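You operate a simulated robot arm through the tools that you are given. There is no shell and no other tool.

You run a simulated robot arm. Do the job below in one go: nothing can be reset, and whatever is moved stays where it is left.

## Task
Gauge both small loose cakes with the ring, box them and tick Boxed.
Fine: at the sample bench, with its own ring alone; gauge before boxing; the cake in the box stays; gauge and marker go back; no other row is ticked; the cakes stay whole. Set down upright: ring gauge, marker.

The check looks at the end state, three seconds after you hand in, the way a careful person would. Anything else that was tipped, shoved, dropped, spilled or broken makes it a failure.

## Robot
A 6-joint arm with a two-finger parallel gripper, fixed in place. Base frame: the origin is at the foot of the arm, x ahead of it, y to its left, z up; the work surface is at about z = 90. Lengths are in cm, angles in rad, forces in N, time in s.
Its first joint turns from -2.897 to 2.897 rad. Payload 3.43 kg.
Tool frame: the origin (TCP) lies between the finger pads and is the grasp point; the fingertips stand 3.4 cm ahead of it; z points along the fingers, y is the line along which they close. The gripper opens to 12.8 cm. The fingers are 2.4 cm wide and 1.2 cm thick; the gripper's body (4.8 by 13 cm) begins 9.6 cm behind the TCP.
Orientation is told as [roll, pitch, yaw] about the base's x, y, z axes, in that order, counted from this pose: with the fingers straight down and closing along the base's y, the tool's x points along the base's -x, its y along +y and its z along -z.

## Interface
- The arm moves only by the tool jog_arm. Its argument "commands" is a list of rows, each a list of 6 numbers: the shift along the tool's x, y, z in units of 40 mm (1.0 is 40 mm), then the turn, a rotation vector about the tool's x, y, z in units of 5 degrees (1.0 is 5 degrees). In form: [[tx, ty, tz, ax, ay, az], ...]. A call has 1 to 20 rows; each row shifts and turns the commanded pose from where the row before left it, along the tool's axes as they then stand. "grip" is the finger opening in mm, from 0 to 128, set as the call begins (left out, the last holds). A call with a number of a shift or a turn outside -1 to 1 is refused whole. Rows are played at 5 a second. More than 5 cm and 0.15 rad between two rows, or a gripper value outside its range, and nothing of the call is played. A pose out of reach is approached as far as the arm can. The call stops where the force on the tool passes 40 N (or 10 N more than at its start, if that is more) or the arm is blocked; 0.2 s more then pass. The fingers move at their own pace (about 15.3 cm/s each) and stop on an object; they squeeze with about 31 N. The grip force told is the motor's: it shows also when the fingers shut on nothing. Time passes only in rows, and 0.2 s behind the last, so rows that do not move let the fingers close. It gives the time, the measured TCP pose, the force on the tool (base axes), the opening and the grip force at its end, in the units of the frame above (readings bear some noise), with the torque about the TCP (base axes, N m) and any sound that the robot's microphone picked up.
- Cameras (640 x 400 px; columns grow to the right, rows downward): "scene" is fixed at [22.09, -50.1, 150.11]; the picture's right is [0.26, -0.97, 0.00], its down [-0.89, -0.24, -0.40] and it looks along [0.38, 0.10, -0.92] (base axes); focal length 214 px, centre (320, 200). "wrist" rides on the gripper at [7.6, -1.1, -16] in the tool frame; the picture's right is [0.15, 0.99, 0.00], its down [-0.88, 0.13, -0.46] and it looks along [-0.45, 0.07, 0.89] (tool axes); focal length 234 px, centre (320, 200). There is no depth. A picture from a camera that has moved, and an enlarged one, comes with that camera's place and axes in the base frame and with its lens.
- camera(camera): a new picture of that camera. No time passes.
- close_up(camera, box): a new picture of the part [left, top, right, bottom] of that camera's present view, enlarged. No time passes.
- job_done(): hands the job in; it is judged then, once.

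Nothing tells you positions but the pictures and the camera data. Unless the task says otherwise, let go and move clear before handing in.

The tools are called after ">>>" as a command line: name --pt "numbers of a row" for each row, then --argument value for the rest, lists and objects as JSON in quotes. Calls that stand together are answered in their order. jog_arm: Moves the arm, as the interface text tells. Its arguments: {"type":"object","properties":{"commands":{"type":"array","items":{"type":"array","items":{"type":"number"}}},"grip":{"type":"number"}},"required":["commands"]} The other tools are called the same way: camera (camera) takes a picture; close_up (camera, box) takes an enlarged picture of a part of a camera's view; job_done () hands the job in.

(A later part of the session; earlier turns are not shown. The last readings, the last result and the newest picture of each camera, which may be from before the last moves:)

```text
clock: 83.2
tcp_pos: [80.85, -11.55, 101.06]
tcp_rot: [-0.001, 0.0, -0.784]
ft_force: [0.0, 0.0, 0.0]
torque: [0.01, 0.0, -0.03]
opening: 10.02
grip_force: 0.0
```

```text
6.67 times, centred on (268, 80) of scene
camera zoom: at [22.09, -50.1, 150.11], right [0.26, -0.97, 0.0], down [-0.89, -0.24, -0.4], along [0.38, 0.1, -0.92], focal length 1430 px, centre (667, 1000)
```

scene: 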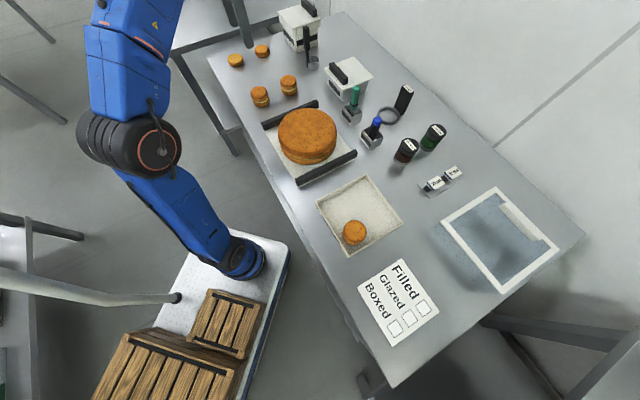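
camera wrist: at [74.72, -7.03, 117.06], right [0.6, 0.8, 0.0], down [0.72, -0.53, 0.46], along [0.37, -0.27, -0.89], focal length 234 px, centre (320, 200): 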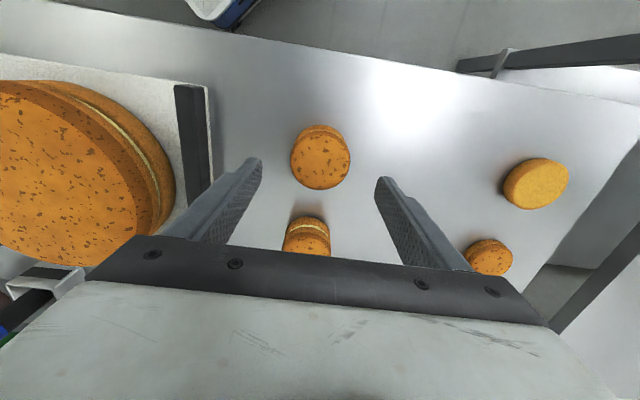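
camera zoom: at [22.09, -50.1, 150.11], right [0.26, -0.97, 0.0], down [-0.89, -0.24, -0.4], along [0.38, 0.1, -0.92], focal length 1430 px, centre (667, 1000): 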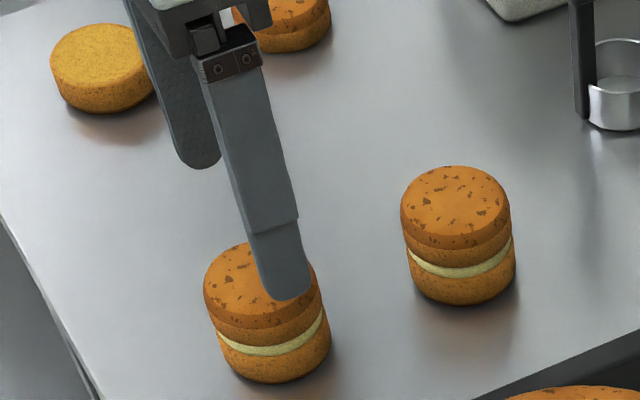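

Well aligned. I'll descend so the pads span the cake's full height.

>>> jog_arm --pt "0 0 0.5 0 0 0" --pt "0 0 0.5 0 0 0" --pt "0 0 0.4 0 0 0" --pt "0 0 0.2 0 0 0" --pt "0 0 0.07 0 0 0" --pt "0 0 0 0 0 0"

>>> camera --camera "wrist"

>>> close_up --camera "scene" --box '[220, 50, 316, 110]'

```text
clock: 84.6
tcp_pos: [80.71, -11.56, 94.39]
tcp_rot: [0.0, 0.001, -0.787]
ft_force: [0.3, 0.5, 0.1]
torque: [-0.01, -0.03, 0.01]
opening: 9.98
grip_force: 0.0
```

```text
taken
camera wrist: at [74.67, -7.06, 110.4], right [0.6, 0.8, 0.0], down [0.72, -0.53, 0.45], along [0.37, -0.27, -0.89], focal length 234 px, centre (320, 200)
```

wrist: 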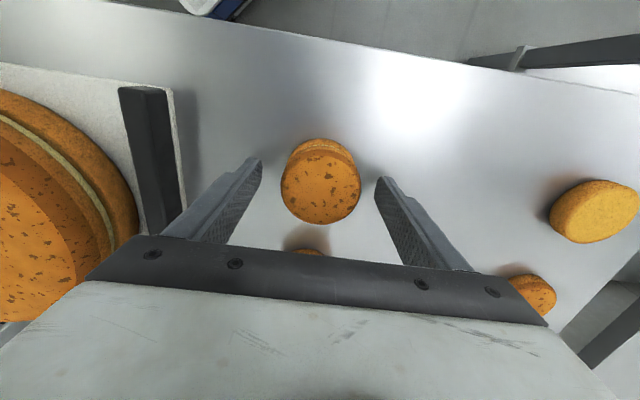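

```text
6.67 times, centred on (268, 80) of scene
camera zoom: at [22.09, -50.1, 150.11], right [0.26, -0.97, 0.0], down [-0.89, -0.24, -0.4], along [0.38, 0.1, -0.92], focal length 1430 px, centre (667, 1000)
```

zoom: 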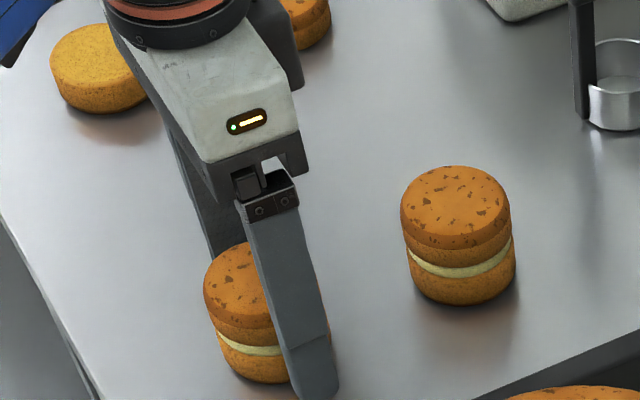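

The cake is between the fingers. I'll close just enough to hold it.

>>> jog_arm --pt "0 0 0 0 0 0" --pt "0 0 0 0 0 0" --pt "0 0 0 0 0 0" --grip 64

>>> jog_arm --pt "0 0 0 0 0 0" --pt "0 0 0 0 0 0" --pt "0 0 0 0 0 0" --grip 60

>>> camera --camera "wrist"

```text
clock: 85.4
tcp_pos: [80.81, -11.62, 94.43]
tcp_rot: [0.001, 0.001, -0.785]
ft_force: [0.2, -0.3, 0.5]
torque: [-0.04, 0.02, 0.03]
opening: 6.39
grip_force: 0.0
```

```text
clock: 86.2
tcp_pos: [80.71, -11.53, 94.32]
tcp_rot: [0.001, 0.002, -0.786]
ft_force: [0.4, 0.2, -0.3]
torque: [-0.01, 0.0, 0.0]
opening: 6.17
grip_force: 11.1
```

```text
taken
camera wrist: at [74.67, -7.06, 110.41], right [0.6, 0.8, 0.0], down [0.72, -0.53, 0.45], along [0.37, -0.27, -0.89], focal length 234 px, centre (320, 200)
```

wrist: 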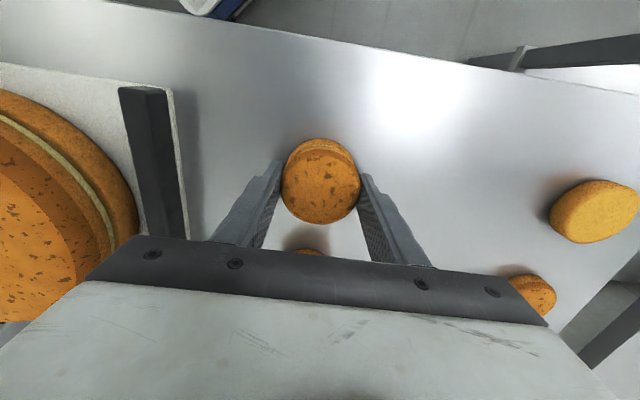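

The hold is gentle (11 N at 6.17 cm). I'll add slightly more and lift very slowly to test the hold.

>>> jog_arm --pt "0 0 0 0 0 0" --pt "0 0 0 0 0 0" --pt "0 0 -0.04 0 0 0" --pt "0 0 -0.05 0 0 0" --pt "0 0 -0.06 0 0 0" --pt "0 0 -0.06 0 0 0" --pt "0 0 -0.04 0 0 0" --pt "0 0 0 0 0 0" --grip 59

>>> camera --camera "wrist"

>>> close_up --camera "scene" --box '[220, 50, 316, 110]'

```text
clock: 88.0
tcp_pos: [80.85, -11.47, 95.47]
tcp_rot: [-0.001, 0.003, -0.785]
ft_force: [-0.5, -0.1, -1.3]
torque: [0.0, 0.01, -0.05]
opening: 6.18
grip_force: 11.0
```

```text
taken
camera wrist: at [74.66, -7.04, 111.42], right [0.6, 0.8, 0.0], down [0.72, -0.53, 0.45], along [0.37, -0.27, -0.89], focal length 234 px, centre (320, 200)
```

wrist: 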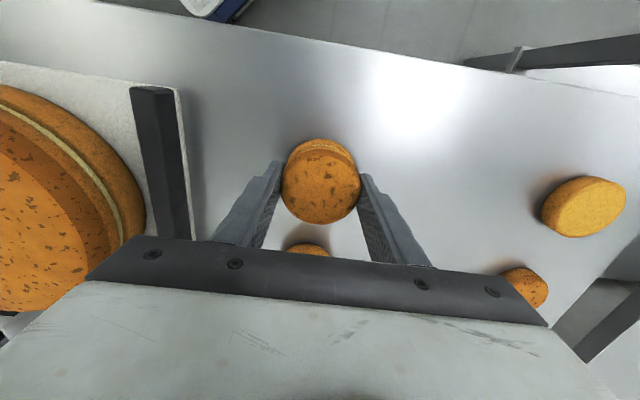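

```text
6.67 times, centred on (268, 80) of scene
camera zoom: at [22.09, -50.1, 150.11], right [0.26, -0.97, 0.0], down [-0.89, -0.24, -0.4], along [0.38, 0.1, -0.92], focal length 1430 px, centre (667, 1000)
```

zoom: 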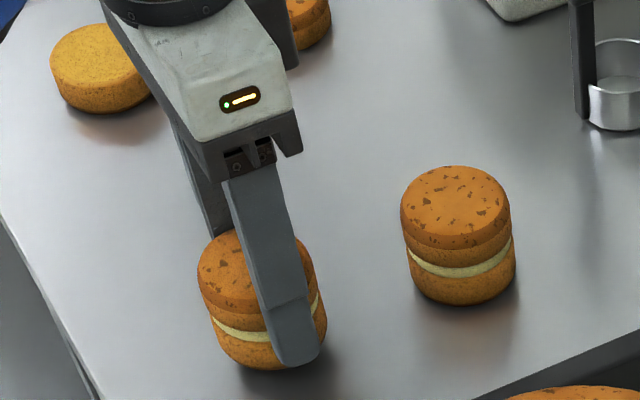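

The cake lifts whole and is held. I'll raise it slowly to travel height, then carry it over toward the box.

>>> jog_arm --pt "0 0 -0.1 0 0 0" --pt "0 0 -0.15 0 0 0" --pt "0 0 -0.2 0 0 0" --pt "0 0 -0.25 0 0 0" --pt "0 0 -0.25 0 0 0" --pt "0 0 -0.25 0 0 0" --pt "0 0 -0.25 0 0 0" --pt "0 0 -0.25 0 0 0" --pt "0 0 -0.25 0 0 0" --pt "0 0 -0.25 0 0 0" --pt "0 0 -0.25 0 0 0" --pt "0 0 -0.25 0 0 0" --pt "0 0 -0.25 0 0 0" --pt "0 0 -0.25 0 0 0" --pt "0 0 -0.2 0 0 0" --pt "0 0 -0.15 0 0 0" --pt "0 0 -0.1 0 0 0" --pt "0 0 0 0 0 0"

>>> camera --camera "wrist"

```text
clock: 91.8
tcp_pos: [80.73, -11.61, 110.08]
tcp_rot: [0.001, 0.002, -0.785]
ft_force: [-0.1, 0.7, -0.7]
torque: [-0.01, 0.02, -0.01]
opening: 6.17
grip_force: 11.1
```

```text
taken
camera wrist: at [74.67, -7.05, 126.02], right [0.6, 0.8, 0.0], down [0.72, -0.53, 0.45], along [0.37, -0.27, -0.89], focal length 234 px, centre (320, 200)
```

wrist: 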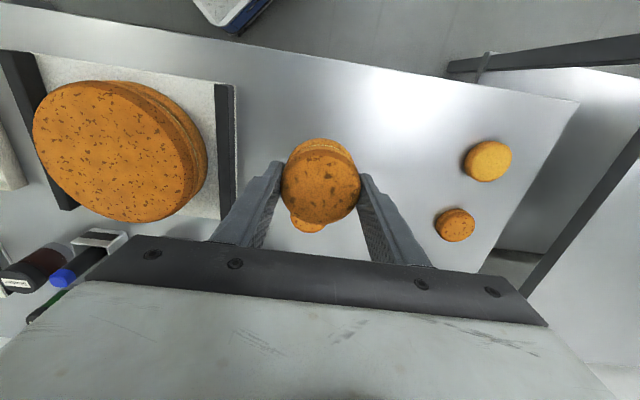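

>>> jog_arm --pt "-0.0177 -0.0984 0 0 0 0" --pt "-0.0354 -0.1968 0 0 0 0" --pt "-0.0531 -0.2952 0 0 0 0" --pt "-0.0708 -0.3936 0 0 0 0" --pt "-0.0885 -0.492 0 0 0 0" --pt "-0.0885 -0.492 0 0 0 0" --pt "-0.0885 -0.492 0 0 0 0" --pt "-0.0885 -0.492 0 0 0 0" --pt "-0.0885 -0.492 0 0 0 0" --pt "-0.0885 -0.492 0 0 0 0" --pt "-0.0885 -0.492 0 0 0 0" --pt "-0.0885 -0.492 0 0 0 0" --pt "-0.0885 -0.492 0 0 0 0" --pt "-0.0885 -0.492 0 0 0 0" --pt "-0.0885 -0.492 0 0 0 0" --pt "-0.0708 -0.3936 0 0 0 0" --pt "-0.0531 -0.2952 0 0 0 0" --pt "-0.0354 -0.1968 0 0 0 0" --pt "-0.0177 -0.0984 0 0 0 0" --pt "0 0 0 0 0 0"

>>> jog_arm --pt "-0.0177 -0.0984 0 0 0 0" --pt "-0.0354 -0.1968 0 0 0 0" --pt "-0.0531 -0.2952 0 0 0 0" --pt "-0.0708 -0.3936 0 0 0 0" --pt "-0.0885 -0.492 0 0 0 0" --pt "-0.0885 -0.492 0 0 0 0" --pt "-0.0885 -0.492 0 0 0 0" --pt "-0.0885 -0.492 0 0 0 0" --pt "-0.0885 -0.492 0 0 0 0" --pt "-0.0885 -0.492 0 0 0 0" --pt "-0.0885 -0.492 0 0 0 0" --pt "-0.0885 -0.492 0 0 0 0" --pt "-0.0885 -0.492 0 0 0 0" --pt "-0.0885 -0.492 0 0 0 0" --pt "-0.0708 -0.3936 0 0 0 0" --pt "-0.0531 -0.2952 0 0 0 0" --pt "-0.0354 -0.1968 0 0 0 0" --pt "-0.0354 -0.1968 0 0 0 0" --pt "-0.0177 -0.0984 0 0 0 0" --pt "0 0 0 0 0 0"

>>> camera --camera "wrist"

>>> camera --camera "scene"

```text
clock: 96.0
tcp_pos: [63.59, -36.26, 110.02]
tcp_rot: [0.0, 0.004, -0.786]
ft_force: [0.7, 0.4, -0.4]
torque: [0.02, 0.0, 0.01]
opening: 6.17
grip_force: 10.5
```

```text
clock: 100.2
tcp_pos: [47.15, -59.83, 110.02]
tcp_rot: [0.0, 0.001, -0.786]
ft_force: [-0.8, -0.2, -0.8]
torque: [0.0, 0.0, 0.0]
opening: 6.19
grip_force: 10.9
```

```text
taken
camera wrist: at [41.07, -55.3, 125.98], right [0.6, 0.8, 0.0], down [0.72, -0.53, 0.45], along [0.37, -0.27, -0.89], focal length 234 px, centre (320, 200)
```

wrist: 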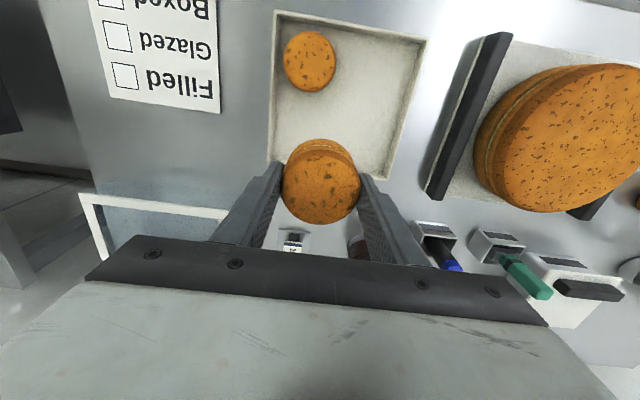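

```text
taken
```

scene: 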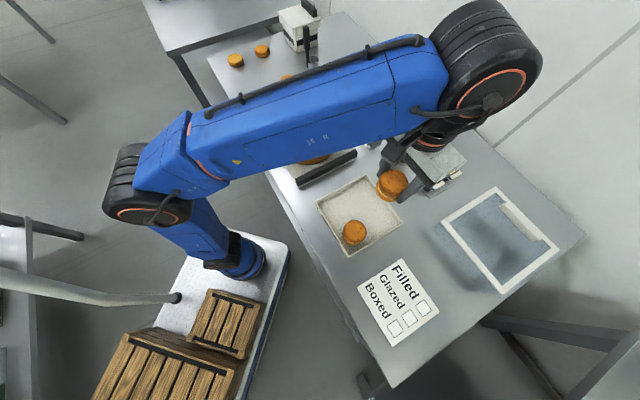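

The box corners agree with my estimates, and the cake hangs over the free far area of the box. I'll lower to just above the rim and check the clearances.

>>> jog_arm --pt "0 0 0.1 0 0 0" --pt "0 0 0.15 0 0 0" --pt "0 0 0.2 0 0 0" --pt "0 0 0.25 0 0 0" --pt "0 0 0.25 0 0 0" --pt "0 0 0.25 0 0 0" --pt "0 0 0.25 0 0 0" --pt "0 0 0.25 0 0 0" --pt "0 0 0.25 0 0 0" --pt "0 0 0.25 0 0 0" --pt "0 0 0.25 0 0 0" --pt "0 0 0.2 0 0 0" --pt "0 0 0.15 0 0 0" --pt "0 0 0.1 0 0 0" --pt "0 0 0 0 0 0"

>>> camera --camera "wrist"

>>> close_up --camera "scene" --box '[310, 150, 470, 260]'

```text
clock: 103.4
tcp_pos: [47.08, -59.85, 98.34]
tcp_rot: [0.0, -0.001, -0.785]
ft_force: [-0.4, -0.3, -1.4]
torque: [0.0, 0.0, -0.05]
opening: 6.14
grip_force: 11.0
```

```text
taken
camera wrist: at [41.09, -55.3, 114.35], right [0.6, 0.8, 0.0], down [0.72, -0.53, 0.45], along [0.37, -0.27, -0.89], focal length 234 px, centre (320, 200)
```

wrist: 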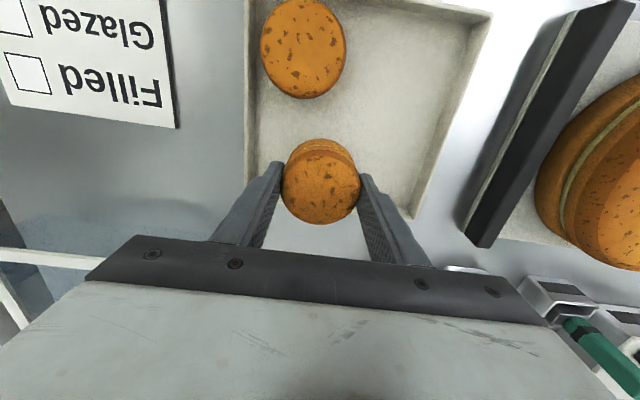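

```text
3.64 times, centred on (390, 205) of scene
camera zoom: at [22.09, -50.1, 150.11], right [0.26, -0.97, 0.0], down [-0.89, -0.24, -0.4], along [0.38, 0.1, -0.92], focal length 780 px, centre (66, 182)
```

zoom: 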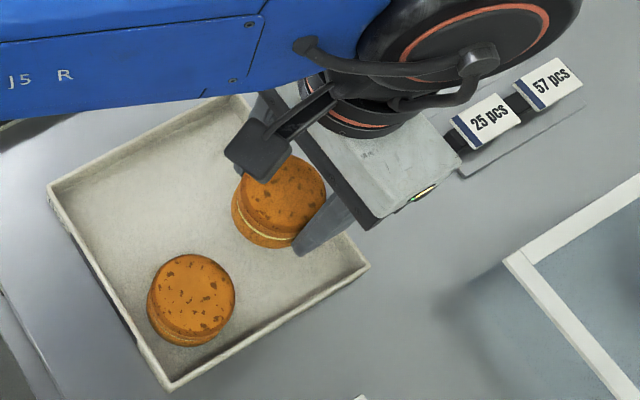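

Clearances look fine on all sides. I'll lower into the box slowly and feel for the floor.

>>> jog_arm --pt "0 0 0.1 0 0 0" --pt "0 0 0.15 0 0 0" --pt "0 0 0.2 0 0 0" --pt "0 0 0.15 0 0 0" --pt "0 0 0.1 0 0 0" --pt "0 0 0.05 0 0 0" --pt "0 0 0 0 0 0"

>>> jog_arm --pt "0 0 0.025 0 0 0" --pt "0 0 0.025 0 0 0" --pt "0 0 0 0 0 0"

>>> camera --camera "wrist"

>>> close_up --camera "scene" --box '[310, 150, 470, 260]'

```text
clock: 105.0
tcp_pos: [47.24, -59.8, 95.39]
tcp_rot: [-0.001, 0.001, -0.785]
ft_force: [-0.4, -0.3, -1.3]
torque: [0.02, 0.0, -0.01]
opening: 6.18
grip_force: 10.5
```

```text
clock: 105.8
tcp_pos: [47.1, -59.84, 95.31]
tcp_rot: [0.0, 0.001, -0.786]
ft_force: [-0.8, 0.2, -1.0]
torque: [-0.01, 0.01, 0.0]
opening: 6.15
grip_force: 10.9
```

```text
taken
camera wrist: at [41.02, -55.27, 111.18], right [0.6, 0.8, 0.0], down [0.72, -0.53, 0.45], along [0.37, -0.27, -0.89], focal length 234 px, centre (320, 200)
```

wrist: 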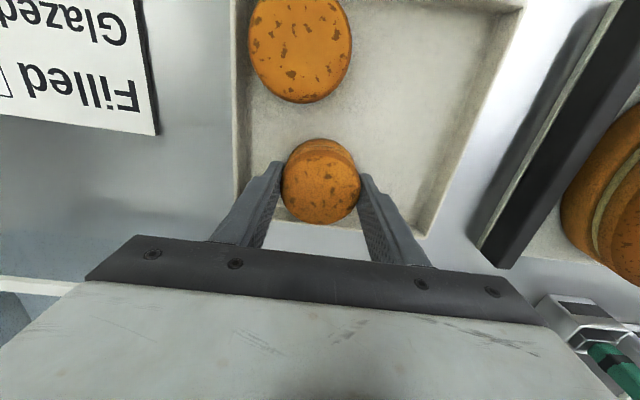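

```text
3.64 times, centred on (390, 205) of scene
camera zoom: at [22.09, -50.1, 150.11], right [0.26, -0.97, 0.0], down [-0.89, -0.24, -0.4], along [0.38, 0.1, -0.92], focal length 780 px, centre (66, 182)
```

zoom: 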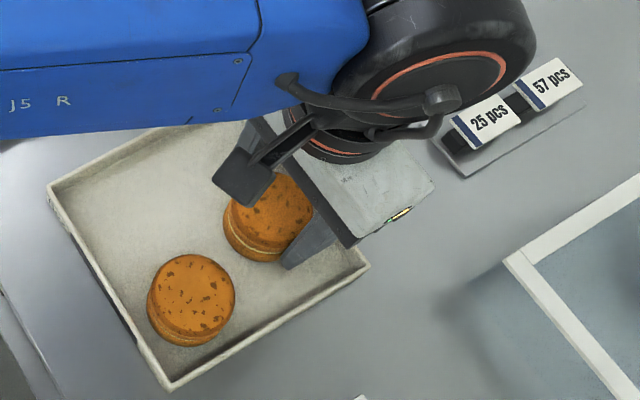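

No floor contact yet. I'll continue in about 2 mm steps.

>>> jog_arm --pt "0 0 0.025 0 0 0" --pt "0 0 0.025 0 0 0" --pt "0 0 0 0 0 0"

>>> jog_arm --pt "0 0 0.02 0 0 0" --pt "0 0 0.02 0 0 0" --pt "0 0 0 0 0 0"

>>> jog_arm --pt "0 0 0.02 0 0 0" --pt "0 0 0.01 0 0 0" --pt "0 0 0 0 0 0"

```text
clock: 106.6
tcp_pos: [47.12, -59.69, 94.93]
tcp_rot: [-0.001, 0.001, -0.786]
ft_force: [-0.5, 0.0, -0.8]
torque: [-0.01, 0.03, -0.01]
opening: 6.16
grip_force: 11.0
```

```text
clock: 107.4
tcp_pos: [47.01, -59.8, 94.83]
tcp_rot: [0.0, 0.001, -0.785]
ft_force: [-0.5, -1.8, 9.9]
torque: [0.0, 0.04, -0.03]
opening: 6.17
grip_force: 11.5
```

```text
clock: 108.2
tcp_pos: [47.14, -59.84, 94.62]
tcp_rot: [0.001, 0.0, -0.785]
ft_force: [0.3, 0.2, 10.3]
torque: [0.01, 0.01, 0.0]
opening: 6.17
grip_force: 10.6
```

The cake has reached the box floor (about +10 N). I'll open a little and rise.

>>> jog_arm --pt "0 0 0 0 0 0" --pt "0 0 0 0 0 0" --pt "0 0 0 0 0 0" --grip 76

>>> jog_arm --pt "0 0 -0.1 0 0 0" --pt "0 0 -0.2 0 0 0" --pt "0 0 -0.4 0 0 0" --pt "0 0 -0.8 0 0 0" --pt "0 0 -0.8 0 0 0" --pt "0 0 -0.8 0 0 0" --pt "0 0 -0.7 0 0 0" --pt "0 0 0 0 0 0"

>>> camera --camera "wrist"

>>> camera --camera "scene"

```text
clock: 109.0
tcp_pos: [47.17, -59.77, 94.59]
tcp_rot: [0.0, 0.002, -0.788]
ft_force: [0.4, -0.1, 0.0]
torque: [0.02, -0.03, -0.04]
opening: 7.57
grip_force: 0.1
```

```text
clock: 110.8
tcp_pos: [46.99, -59.69, 109.9]
tcp_rot: [0.0, 0.001, -0.785]
ft_force: [-0.2, -0.4, 0.6]
torque: [-0.02, 0.0, 0.05]
opening: 7.59
grip_force: 0.1
```

```text
taken
camera wrist: at [40.96, -55.2, 125.95], right [0.6, 0.8, 0.0], down [0.72, -0.53, 0.45], along [0.37, -0.27, -0.89], focal length 234 px, centre (320, 200)
```

wrist: 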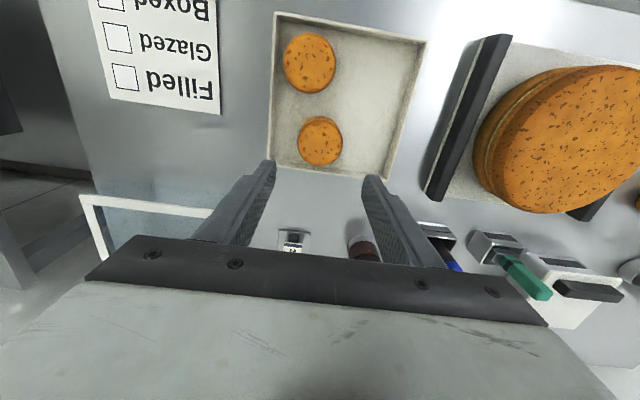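

```text
taken
```

scene: 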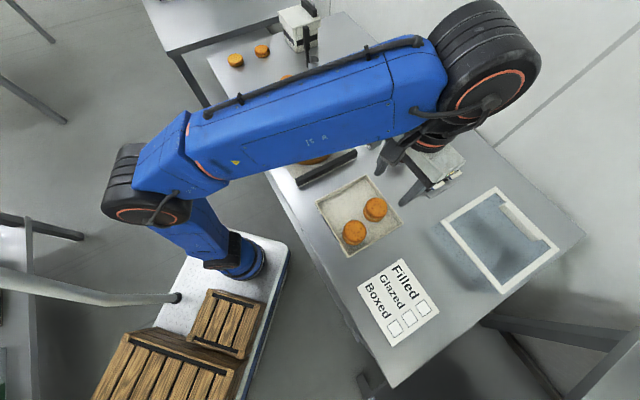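

The first cake sits upright in the box. For the second one I'll turn the gripper by 90° so the fingers have room in the box, and then travel to it.

>>> jog_arm --pt "0 0 0 0 0 -1" --pt "0 0 0 0 0 -1" --pt "0 0 0 0 0 -1" --pt "0 0 0 0 0 -1" --pt "0 0 0 0 0 -1" --pt "0 0 0 0 0 -1" --pt "0 0 0 0 0 -1" --pt "0 0 0 0 0 -1" --pt "0 0 0 0 0 -1" --pt "0 0 0 0 0 -1" --pt "0 0 0 0 0 -1" --pt "0 0 0 0 0 -1" --pt "0 0 0 0 0 -1" --pt "0 0 0 0 0 -1" --pt "0 0 0 0 0 -1" --pt "0 0 0 0 0 -1" --pt "0 0 0 0 0 -1" --pt "0 0 0 0 0 -1" --pt "0 0 0 0 0 0" --grip 100

>>> camera --camera "scene"

>>> camera --camera "wrist"

```text
clock: 114.8
tcp_pos: [47.16, -59.78, 109.93]
tcp_rot: [0.002, 0.0, 0.787]
ft_force: [-1.4, -0.4, -0.8]
torque: [-0.04, -0.04, 0.03]
opening: 9.99
grip_force: 0.1
```

```text
taken
```

scene: 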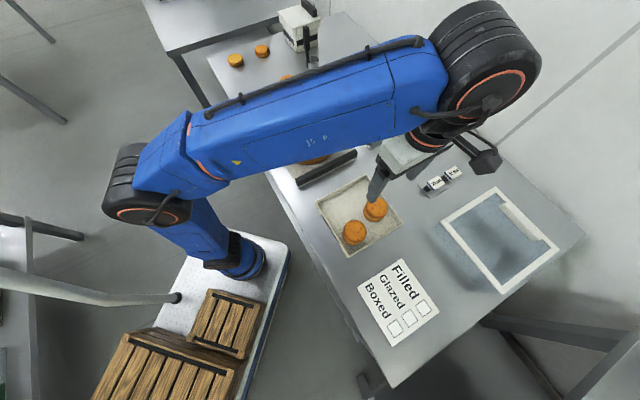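

```text
taken
camera wrist: at [42.65, -66.02, 125.88], right [-0.8, 0.59, 0.0], down [0.53, 0.72, 0.46], along [0.27, 0.37, -0.89], focal length 234 px, centre (320, 200)
```

wrist: 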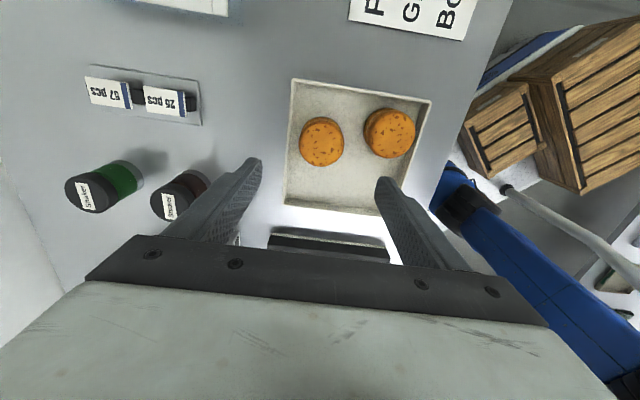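

Rotation worked. Now I'll travel to the second cake at a safe height.

>>> jog_arm --pt "-0.853 -0.0244 0.044 0 0 0" --pt "-0.853 -0.0244 0.044 0 0 0" --pt "-0.853 -0.0244 0.044 0 0 0" --pt "-0.853 -0.0244 0.044 0 0 0" --pt "-0.853 -0.0244 0.044 0 0 0" --pt "-0.853 -0.0244 0.044 0 0 0" --pt "-0.853 -0.0244 0.044 0 0 0" --pt "-0.853 -0.0244 0.044 0 0 0" --pt "-0.853 -0.0244 0.044 0 0 0" --pt "-0.853 -0.0244 0.044 0 0 0" --pt "-0.853 -0.0244 0.044 0 0 0" --pt "-0.853 -0.0244 0.044 0 0 0" --pt "-0.853 -0.0244 0.044 0 0 0" --pt "-0.853 -0.0244 0.044 0 0 0" --pt "-0.853 -0.0244 0.044 0 0 0" --pt "-0.853 -0.0244 0.044 0 0 0" --pt "-0.853 -0.0244 0.044 0 0 0" --pt "0 0 0 0 0 0"

>>> camera --camera "wrist"

>>> camera --camera "scene"

```text
clock: 118.6
tcp_pos: [89.31, -19.98, 106.9]
tcp_rot: [0.002, 0.001, 0.784]
ft_force: [0.2, -0.4, -0.1]
torque: [0.01, -0.02, 0.0]
opening: 10.01
grip_force: 0.0
```

```text
taken
camera wrist: at [84.84, -26.13, 122.88], right [-0.8, 0.6, 0.0], down [0.53, 0.71, 0.46], along [0.27, 0.37, -0.89], focal length 234 px, centre (320, 200)
```

wrist: 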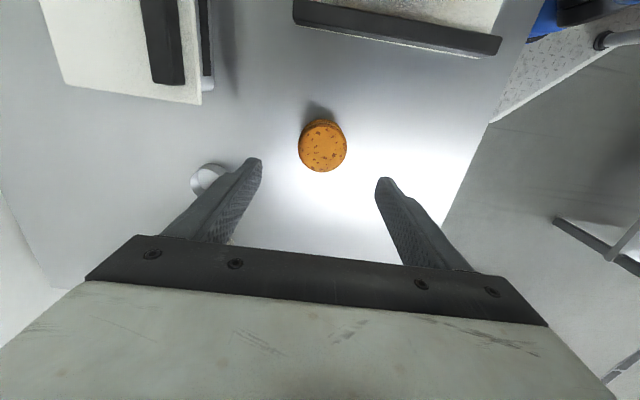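

```text
taken
```

scene: 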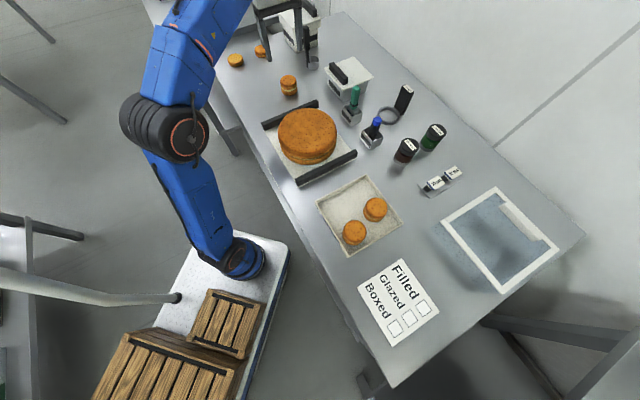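

I'm over the second cake; I'll zoom in to check centring.

>>> close_up --camera "wrist" --box '[272, 100, 368, 190]'

```text
4.44 times, centred on (320, 145) of wrist
camera zoom: at [84.84, -26.13, 122.88], right [-0.8, 0.6, 0.0], down [0.53, 0.71, 0.46], along [0.27, 0.37, -0.89], focal length 1041 px, centre (320, 444)
```

zoom: 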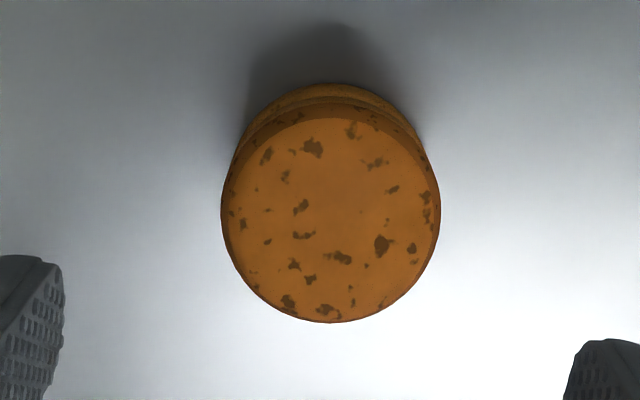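

The cake is about 3.5 mm off along the closing line. I'll correct that and descend.

>>> jog_arm --pt "0.03 0.085 0.3 0 0 0" --pt "0 0 0.6 0 0 0" --pt "0 0 0.6 0 0 0" --pt "0 0 0.6 0 0 0" --pt "0 0 0.5 0 0 0" --pt "0 0 0.3 0 0 0" --pt "0 0 0.2 0 0 0" --pt "0 0 0.02 0 0 0" --pt "0 0 0 0 0 0"

>>> camera --camera "wrist"

>>> close_up --camera "scene" --box '[240, 46, 336, 106]'

```text
clock: 120.6
tcp_pos: [88.8, -19.85, 94.35]
tcp_rot: [0.002, 0.001, 0.786]
ft_force: [0.3, 0.2, 0.9]
torque: [0.01, 0.03, 0.0]
opening: 10.0
grip_force: 0.0
```

```text
taken
camera wrist: at [84.42, -26.01, 110.33], right [-0.8, 0.6, 0.0], down [0.53, 0.71, 0.46], along [0.27, 0.37, -0.89], focal length 234 px, centre (320, 200)
```

wrist: 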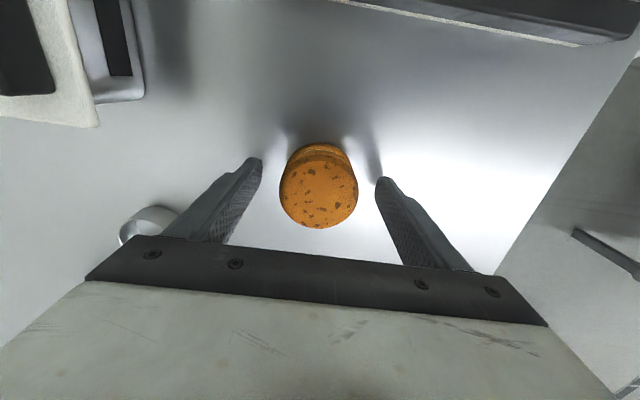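

```text
6.67 times, centred on (288, 76) of scene
camera zoom: at [22.09, -50.1, 150.11], right [0.26, -0.97, 0.0], down [-0.89, -0.24, -0.4], along [0.38, 0.1, -0.92], focal length 1430 px, centre (533, 1027)
```

zoom: 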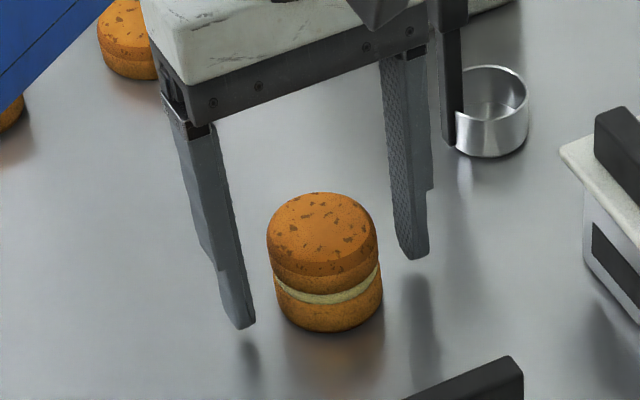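

Centred between the fingers, clear of the scoop. I'll close in two stages and lift slowly a bit.

>>> jog_arm --pt "0 0 0 0 0 0" --pt "0 0 0 0 0 0" --pt "0 0 0 0 0 0" --grip 65

>>> jog_arm --pt "0 0 0 0 0 0" --pt "0 0 0 0 0 0" --pt "0 0 0 0 0 0" --grip 59

>>> jog_arm --pt "0 0 -0.04 0 0 0" --pt "0 0 -0.05 0 0 0" --pt "0 0 -0.06 0 0 0" --pt "0 0 -0.06 0 0 0" --pt "0 0 -0.04 0 0 0" --pt "0 0 0 0 0 0"

>>> close_up --camera "scene" --box '[240, 46, 336, 106]'

>>> camera --camera "wrist"

```text
clock: 121.4
tcp_pos: [88.96, -19.78, 94.29]
tcp_rot: [0.004, 0.0, 0.787]
ft_force: [0.5, -0.8, 0.4]
torque: [-0.02, -0.05, -0.02]
opening: 6.48
grip_force: 0.0
```

```text
clock: 122.2
tcp_pos: [89.01, -19.78, 94.34]
tcp_rot: [0.002, 0.001, 0.784]
ft_force: [0.0, 0.4, 0.7]
torque: [0.0, -0.02, -0.01]
opening: 6.15
grip_force: 10.8
```

```text
clock: 123.6
tcp_pos: [89.09, -19.7, 95.18]
tcp_rot: [0.003, 0.001, 0.787]
ft_force: [-0.2, 0.2, -1.6]
torque: [-0.03, 0.02, 0.03]
opening: 6.18
grip_force: 10.9
```

```text
6.67 times, centred on (288, 76) of scene
camera zoom: at [22.09, -50.1, 150.11], right [0.26, -0.97, 0.0], down [-0.89, -0.24, -0.4], along [0.38, 0.1, -0.92], focal length 1430 px, centre (533, 1027)
```

zoom: 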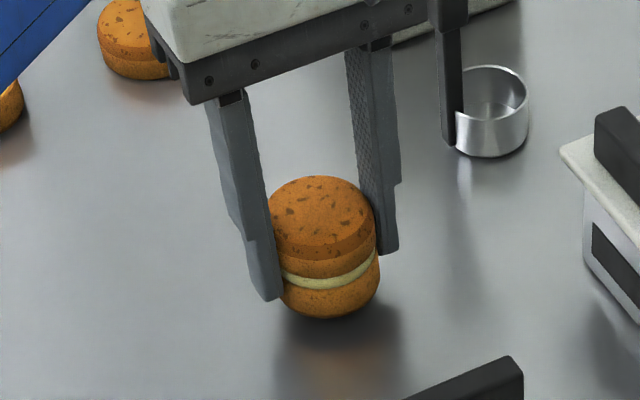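

```text
taken
camera wrist: at [84.48, -26.01, 111.34], right [-0.8, 0.6, 0.0], down [0.53, 0.71, 0.46], along [0.27, 0.37, -0.89], focal length 234 px, centre (320, 200)
```

wrist: 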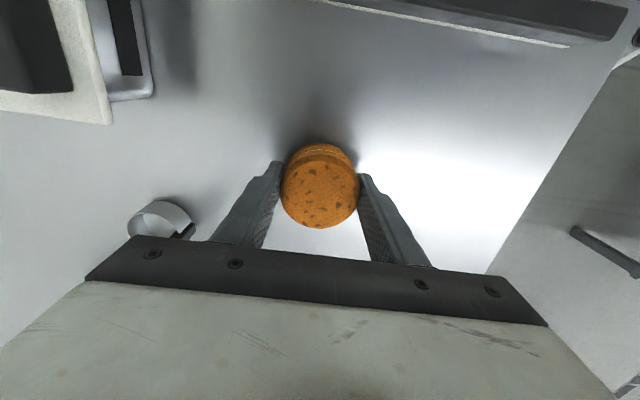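

The second cake is held whole. I'll raise it and carry it over the box slowly.

>>> jog_arm --pt "0 0 -0.1 0 0 0" --pt "0 0 -0.15 0 0 0" --pt "0 0 -0.2 0 0 0" --pt "0 0 -0.25 0 0 0" --pt "0 0 -0.25 0 0 0" --pt "0 0 -0.25 0 0 0" --pt "0 0 -0.25 0 0 0" --pt "0 0 -0.25 0 0 0" --pt "0 0 -0.25 0 0 0" --pt "0 0 -0.25 0 0 0" --pt "0 0 -0.25 0 0 0" --pt "0 0 -0.2 0 0 0" --pt "0 0 -0.15 0 0 0" --pt "0 0 -0.1 0 0 0" --pt "0 0 0 0 0 0"

>>> jog_arm --pt "0.0989 0.015 0 0 0 0" --pt "0.1977 0.0299 0 0 0 0" --pt "0.2966 0.0449 0 0 0 0" --pt "0.3954 0.0598 0 0 0 0" --pt "0.4943 0.0748 0 0 0 0" --pt "0.4943 0.0748 0 0 0 0" --pt "0.4943 0.0748 0 0 0 0" --pt "0.4943 0.0748 0 0 0 0" --pt "0.4943 0.0748 0 0 0 0" --pt "0.4943 0.0748 0 0 0 0" --pt "0.4943 0.0748 0 0 0 0" --pt "0.4943 0.0748 0 0 0 0" --pt "0.4943 0.0748 0 0 0 0" --pt "0.4943 0.0748 0 0 0 0" --pt "0.4943 0.0748 0 0 0 0" --pt "0.3954 0.0598 0 0 0 0" --pt "0.2966 0.0449 0 0 0 0" --pt "0.1977 0.0299 0 0 0 0" --pt "0.0989 0.015 0 0 0 0" --pt "0 0 0 0 0 0"

>>> camera --camera "wrist"

>>> camera --camera "scene"

```text
clock: 126.8
tcp_pos: [88.98, -19.93, 107.03]
tcp_rot: [0.001, 0.0, 0.786]
ft_force: [1.1, 0.1, -1.3]
torque: [-0.03, 0.03, -0.01]
opening: 6.16
grip_force: 10.9
```

```text
clock: 131.0
tcp_pos: [64.88, -37.66, 106.97]
tcp_rot: [0.002, 0.0, 0.786]
ft_force: [-0.5, 0.4, -0.6]
torque: [-0.01, -0.03, -0.01]
opening: 6.14
grip_force: 11.0
```

```text
taken
camera wrist: at [60.35, -43.87, 122.95], right [-0.8, 0.6, 0.0], down [0.53, 0.71, 0.46], along [0.27, 0.37, -0.89], focal length 234 px, centre (320, 200)
```

wrist: 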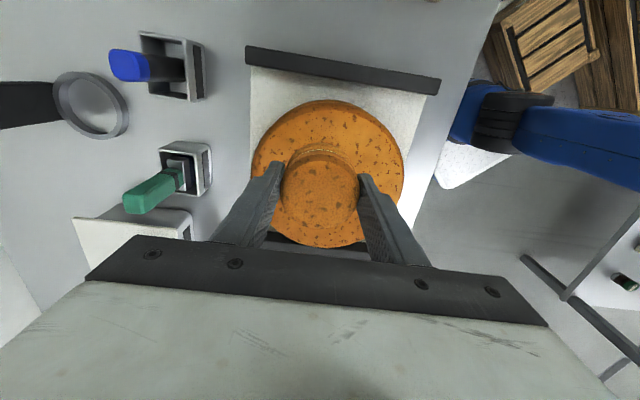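

```text
taken
```

scene: 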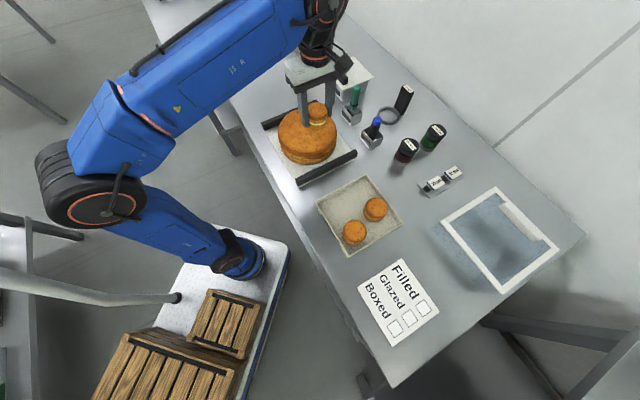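

The carry is going well. I'll finish the move to over the box's free side.

>>> jog_arm --pt "0.0989 0.015 0 0 0 0" --pt "0.1977 0.0299 0 0 0 0" --pt "0.2966 0.0449 0 0 0 0" --pt "0.3954 0.0598 0 0 0 0" --pt "0.4943 0.0748 0 0 0 0" --pt "0.4943 0.0748 0 0 0 0" --pt "0.4943 0.0748 0 0 0 0" --pt "0.4943 0.0748 0 0 0 0" --pt "0.4943 0.0748 0 0 0 0" --pt "0.4943 0.0748 0 0 0 0" --pt "0.4943 0.0748 0 0 0 0" --pt "0.3954 0.0598 0 0 0 0" --pt "0.2966 0.0449 0 0 0 0" --pt "0.1977 0.0299 0 0 0 0" --pt "0.1384 0.0209 0 0 0 0" --pt "0 0 0 0 0 0"

>>> camera --camera "wrist"

>>> close_up --camera "scene" --box '[300, 140, 460, 260]'

```text
clock: 134.4
tcp_pos: [46.95, -50.96, 106.85]
tcp_rot: [0.003, 0.0, 0.786]
ft_force: [-0.5, 0.2, -1.2]
torque: [-0.02, -0.01, 0.01]
opening: 6.16
grip_force: 11.0
```

```text
taken
camera wrist: at [42.46, -57.06, 122.95], right [-0.8, 0.6, 0.0], down [0.53, 0.71, 0.46], along [0.27, 0.37, -0.89], focal length 234 px, centre (320, 200)
```

wrist: 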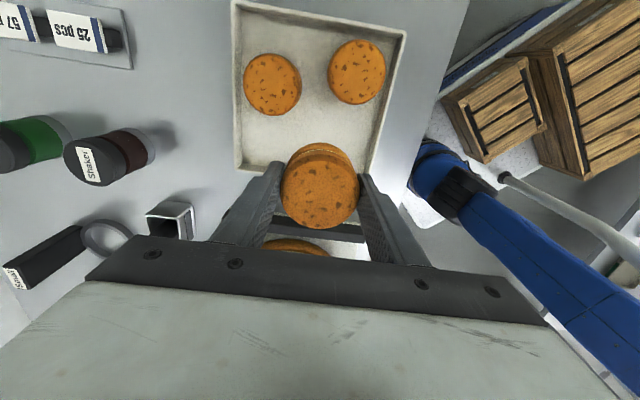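

```text
3.33 times, centred on (380, 200) of scene
camera zoom: at [22.09, -50.1, 150.11], right [0.26, -0.97, 0.0], down [-0.89, -0.24, -0.4], along [0.38, 0.1, -0.92], focal length 715 px, centre (120, 200)
```

zoom: 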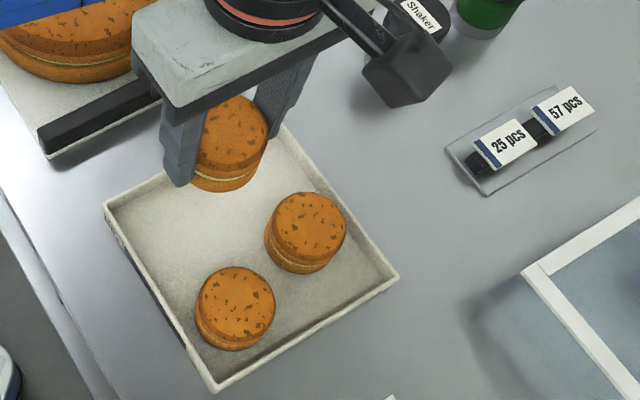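

Position over the box looks right. I'll lower to just above the rim and check.

>>> jog_arm --pt "0 0 0.1 0 0 0" --pt "0 0 0.15 0 0 0" --pt "0 0 0.2 0 0 0" --pt "0 0 0.25 0 0 0" --pt "0 0 0.25 0 0 0" --pt "0 0 0.25 0 0 0" --pt "0 0 0.25 0 0 0" --pt "0 0 0.25 0 0 0" --pt "0 0 0.2 0 0 0" --pt "0 0 0.15 0 0 0" --pt "0 0 0.1 0 0 0" --pt "0 0 0 0 0 0"

>>> camera --camera "wrist"

>>> close_up --camera "scene" --box '[300, 140, 460, 260]'

```text
clock: 137.0
tcp_pos: [47.04, -50.83, 98.33]
tcp_rot: [0.002, -0.001, 0.786]
ft_force: [0.7, -0.3, -1.3]
torque: [0.01, 0.0, -0.02]
opening: 6.16
grip_force: 10.8
```

```text
taken
camera wrist: at [42.44, -57.01, 114.35], right [-0.8, 0.6, 0.0], down [0.53, 0.71, 0.46], along [0.27, 0.37, -0.89], focal length 234 px, centre (320, 200)
```

wrist: 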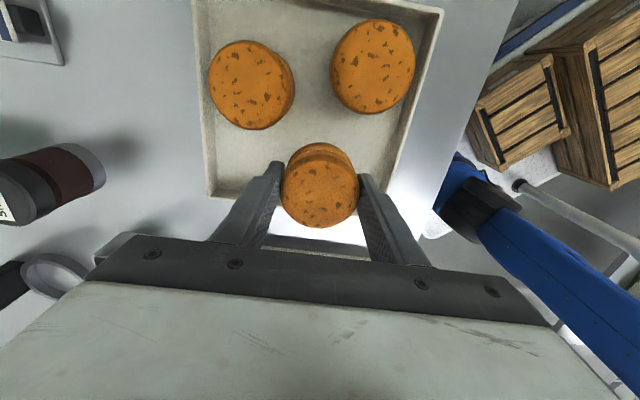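

```text
3.33 times, centred on (380, 200) of scene
camera zoom: at [22.09, -50.1, 150.11], right [0.26, -0.97, 0.0], down [-0.89, -0.24, -0.4], along [0.38, 0.1, -0.92], focal length 715 px, centre (120, 200)
```

zoom: 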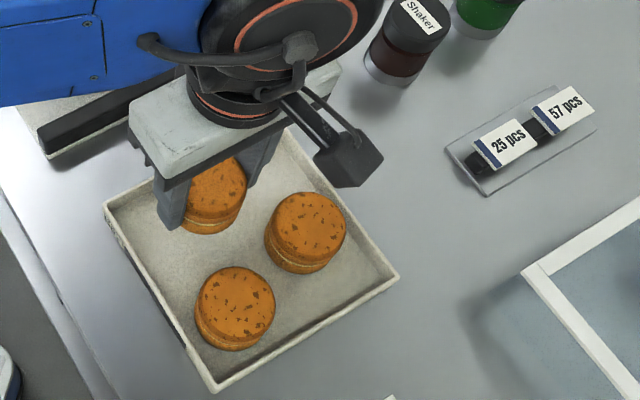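

Corner positions check out, and there is about 1 cm clearance to the wall. I'll lower and feel for the floor.

>>> jog_arm --pt "0 0 0.1 0 0 0" --pt "0 0 0.15 0 0 0" --pt "0 0 0.2 0 0 0" --pt "0 0 0.15 0 0 0" --pt "0 0 0.1 0 0 0" --pt "0 0 0.08 0 0 0" --pt "0 0 0 0 0 0"

>>> jog_arm --pt "0 0 0.025 0 0 0" --pt "0 0 0.025 0 0 0" --pt "0 0 0 0 0 0"

>>> jog_arm --pt "0 0 0.02 0 0 0" --pt "0 0 0.02 0 0 0" --pt "0 0 0 0 0 0"

```text
clock: 138.6
tcp_pos: [46.97, -50.91, 95.28]
tcp_rot: [0.0, 0.0, 0.785]
ft_force: [-0.5, 0.4, -1.8]
torque: [0.02, -0.04, -0.01]
opening: 6.15
grip_force: 10.7
```

```text
clock: 139.4
tcp_pos: [46.93, -50.89, 95.02]
tcp_rot: [0.001, -0.001, 0.785]
ft_force: [1.0, 0.3, -1.6]
torque: [-0.03, 0.02, -0.01]
opening: 6.16
grip_force: 11.3
```

```text
clock: 140.2
tcp_pos: [46.83, -50.89, 94.94]
tcp_rot: [0.001, -0.001, 0.787]
ft_force: [0.2, -0.1, -0.8]
torque: [0.05, 0.02, -0.01]
opening: 6.14
grip_force: 11.1
```

>>> jog_arm --pt "0 0 0.02 0 0 0" --pt "0 0 0.01 0 0 0" --pt "0 0 0 0 0 0"

```text
clock: 141.0
tcp_pos: [46.98, -50.77, 94.72]
tcp_rot: [0.0, -0.001, 0.785]
ft_force: [1.7, -1.3, 10.8]
torque: [-0.06, -0.05, -0.02]
opening: 6.17
grip_force: 11.2
```

The cake rests on the floor of the box. I'll release and rise.

>>> jog_arm --pt "0 0 0 0 0 0" --pt "0 0 0 0 0 0" --pt "0 0 0 0 0 0" --grip 76

>>> jog_arm --pt "0 0 -0.1 0 0 0" --pt "0 0 -0.2 0 0 0" --pt "0 0 -0.4 0 0 0" --pt "0 0 -0.8 0 0 0" --pt "0 0 -0.8 0 0 0" --pt "0 0 -0.8 0 0 0" --pt "0 0 -0.7 0 0 0" --pt "0 0 -0.7 0 0 0" --pt "0 0 0 0 0 0"

>>> camera --camera "wrist"

>>> close_up --camera "scene" --box '[300, 140, 460, 260]'

```text
clock: 141.8
tcp_pos: [46.88, -50.78, 94.73]
tcp_rot: [0.002, -0.001, 0.786]
ft_force: [0.0, 0.5, -0.6]
torque: [0.02, -0.02, 0.0]
opening: 7.62
grip_force: 0.1
```

```text
clock: 143.8
tcp_pos: [46.98, -50.85, 112.69]
tcp_rot: [0.002, 0.001, 0.787]
ft_force: [1.0, 0.3, 0.6]
torque: [0.0, -0.02, -0.02]
opening: 7.59
grip_force: 0.0
```

```text
taken
camera wrist: at [42.44, -57.08, 128.75], right [-0.8, 0.6, 0.0], down [0.53, 0.71, 0.46], along [0.27, 0.37, -0.89], focal length 234 px, centre (320, 200)
```

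wrist: 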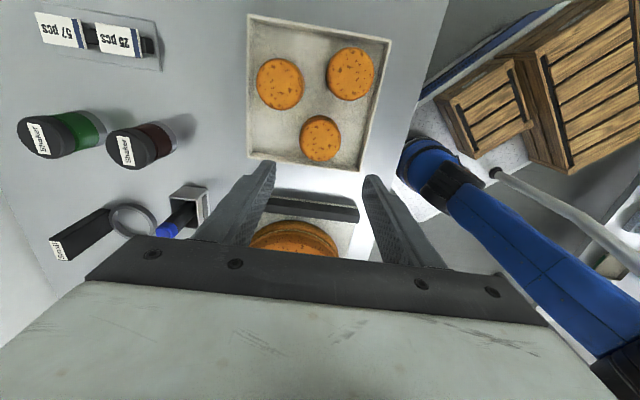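

```text
3.33 times, centred on (380, 200) of scene
camera zoom: at [22.09, -50.1, 150.11], right [0.26, -0.97, 0.0], down [-0.89, -0.24, -0.4], along [0.38, 0.1, -0.92], focal length 715 px, centre (120, 200)
```

zoom: 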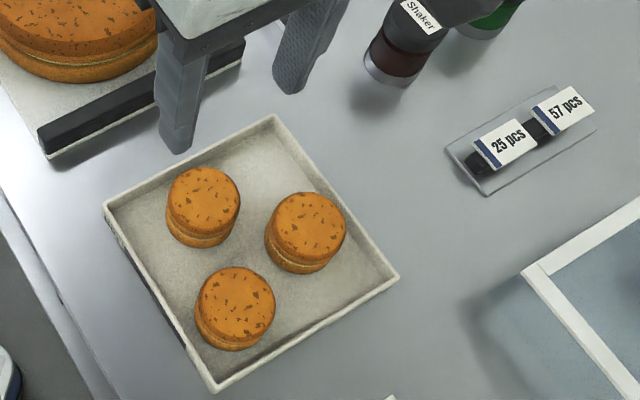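

All three cakes stand upright in the box, whole. Now the marker: I'll inspect it and the holder closely.

>>> close_up --camera "wrist" --box '[140, 175, 236, 245]'

>>> close_up --camera "scene" --box '[350, 105, 398, 155]'

>>> close_up --camera "scene" --box '[355, 255, 445, 350]'

```text
5.71 times, centred on (188, 210) of wrist
camera zoom: at [42.44, -57.08, 128.75], right [-0.8, 0.6, 0.0], down [0.53, 0.71, 0.46], along [0.27, 0.37, -0.89], focal length 1338 px, centre (1074, 143)
```

zoom: 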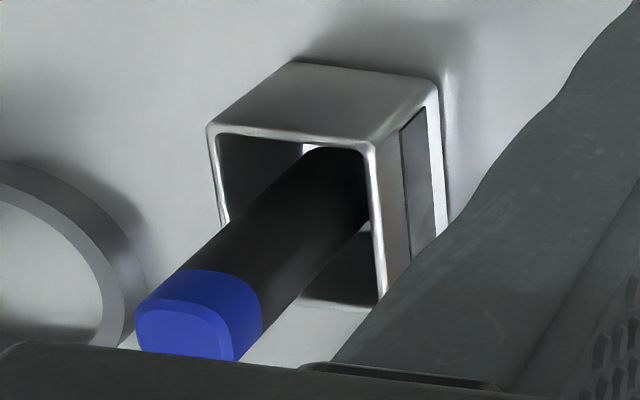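

```text
8.00 times, centred on (374, 130) of scene
camera zoom: at [22.09, -50.1, 150.11], right [0.26, -0.97, 0.0], down [-0.89, -0.24, -0.4], along [0.38, 0.1, -0.92], focal length 1716 px, centre (-112, 760)
```

zoom: 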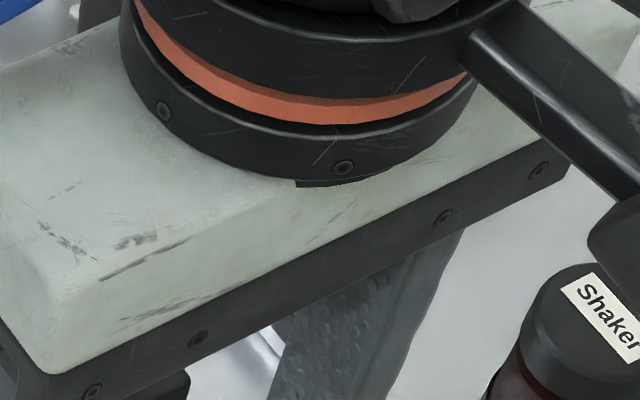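

```text
4.21 times, centred on (400, 302) of scene
camera zoom: at [22.09, -50.1, 150.11], right [0.26, -0.97, 0.0], down [-0.89, -0.24, -0.4], along [0.38, 0.1, -0.92], focal length 903 px, centre (-17, -232)
```

zoom: 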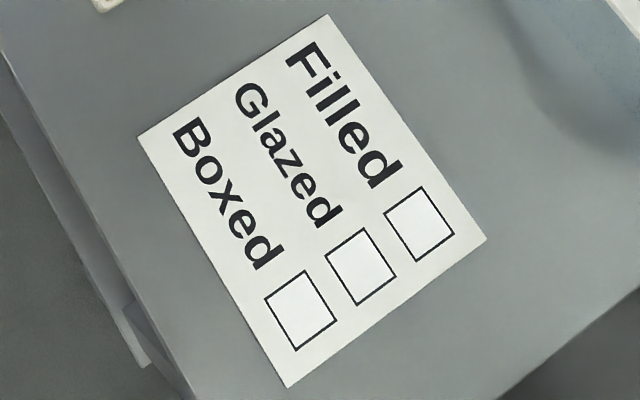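

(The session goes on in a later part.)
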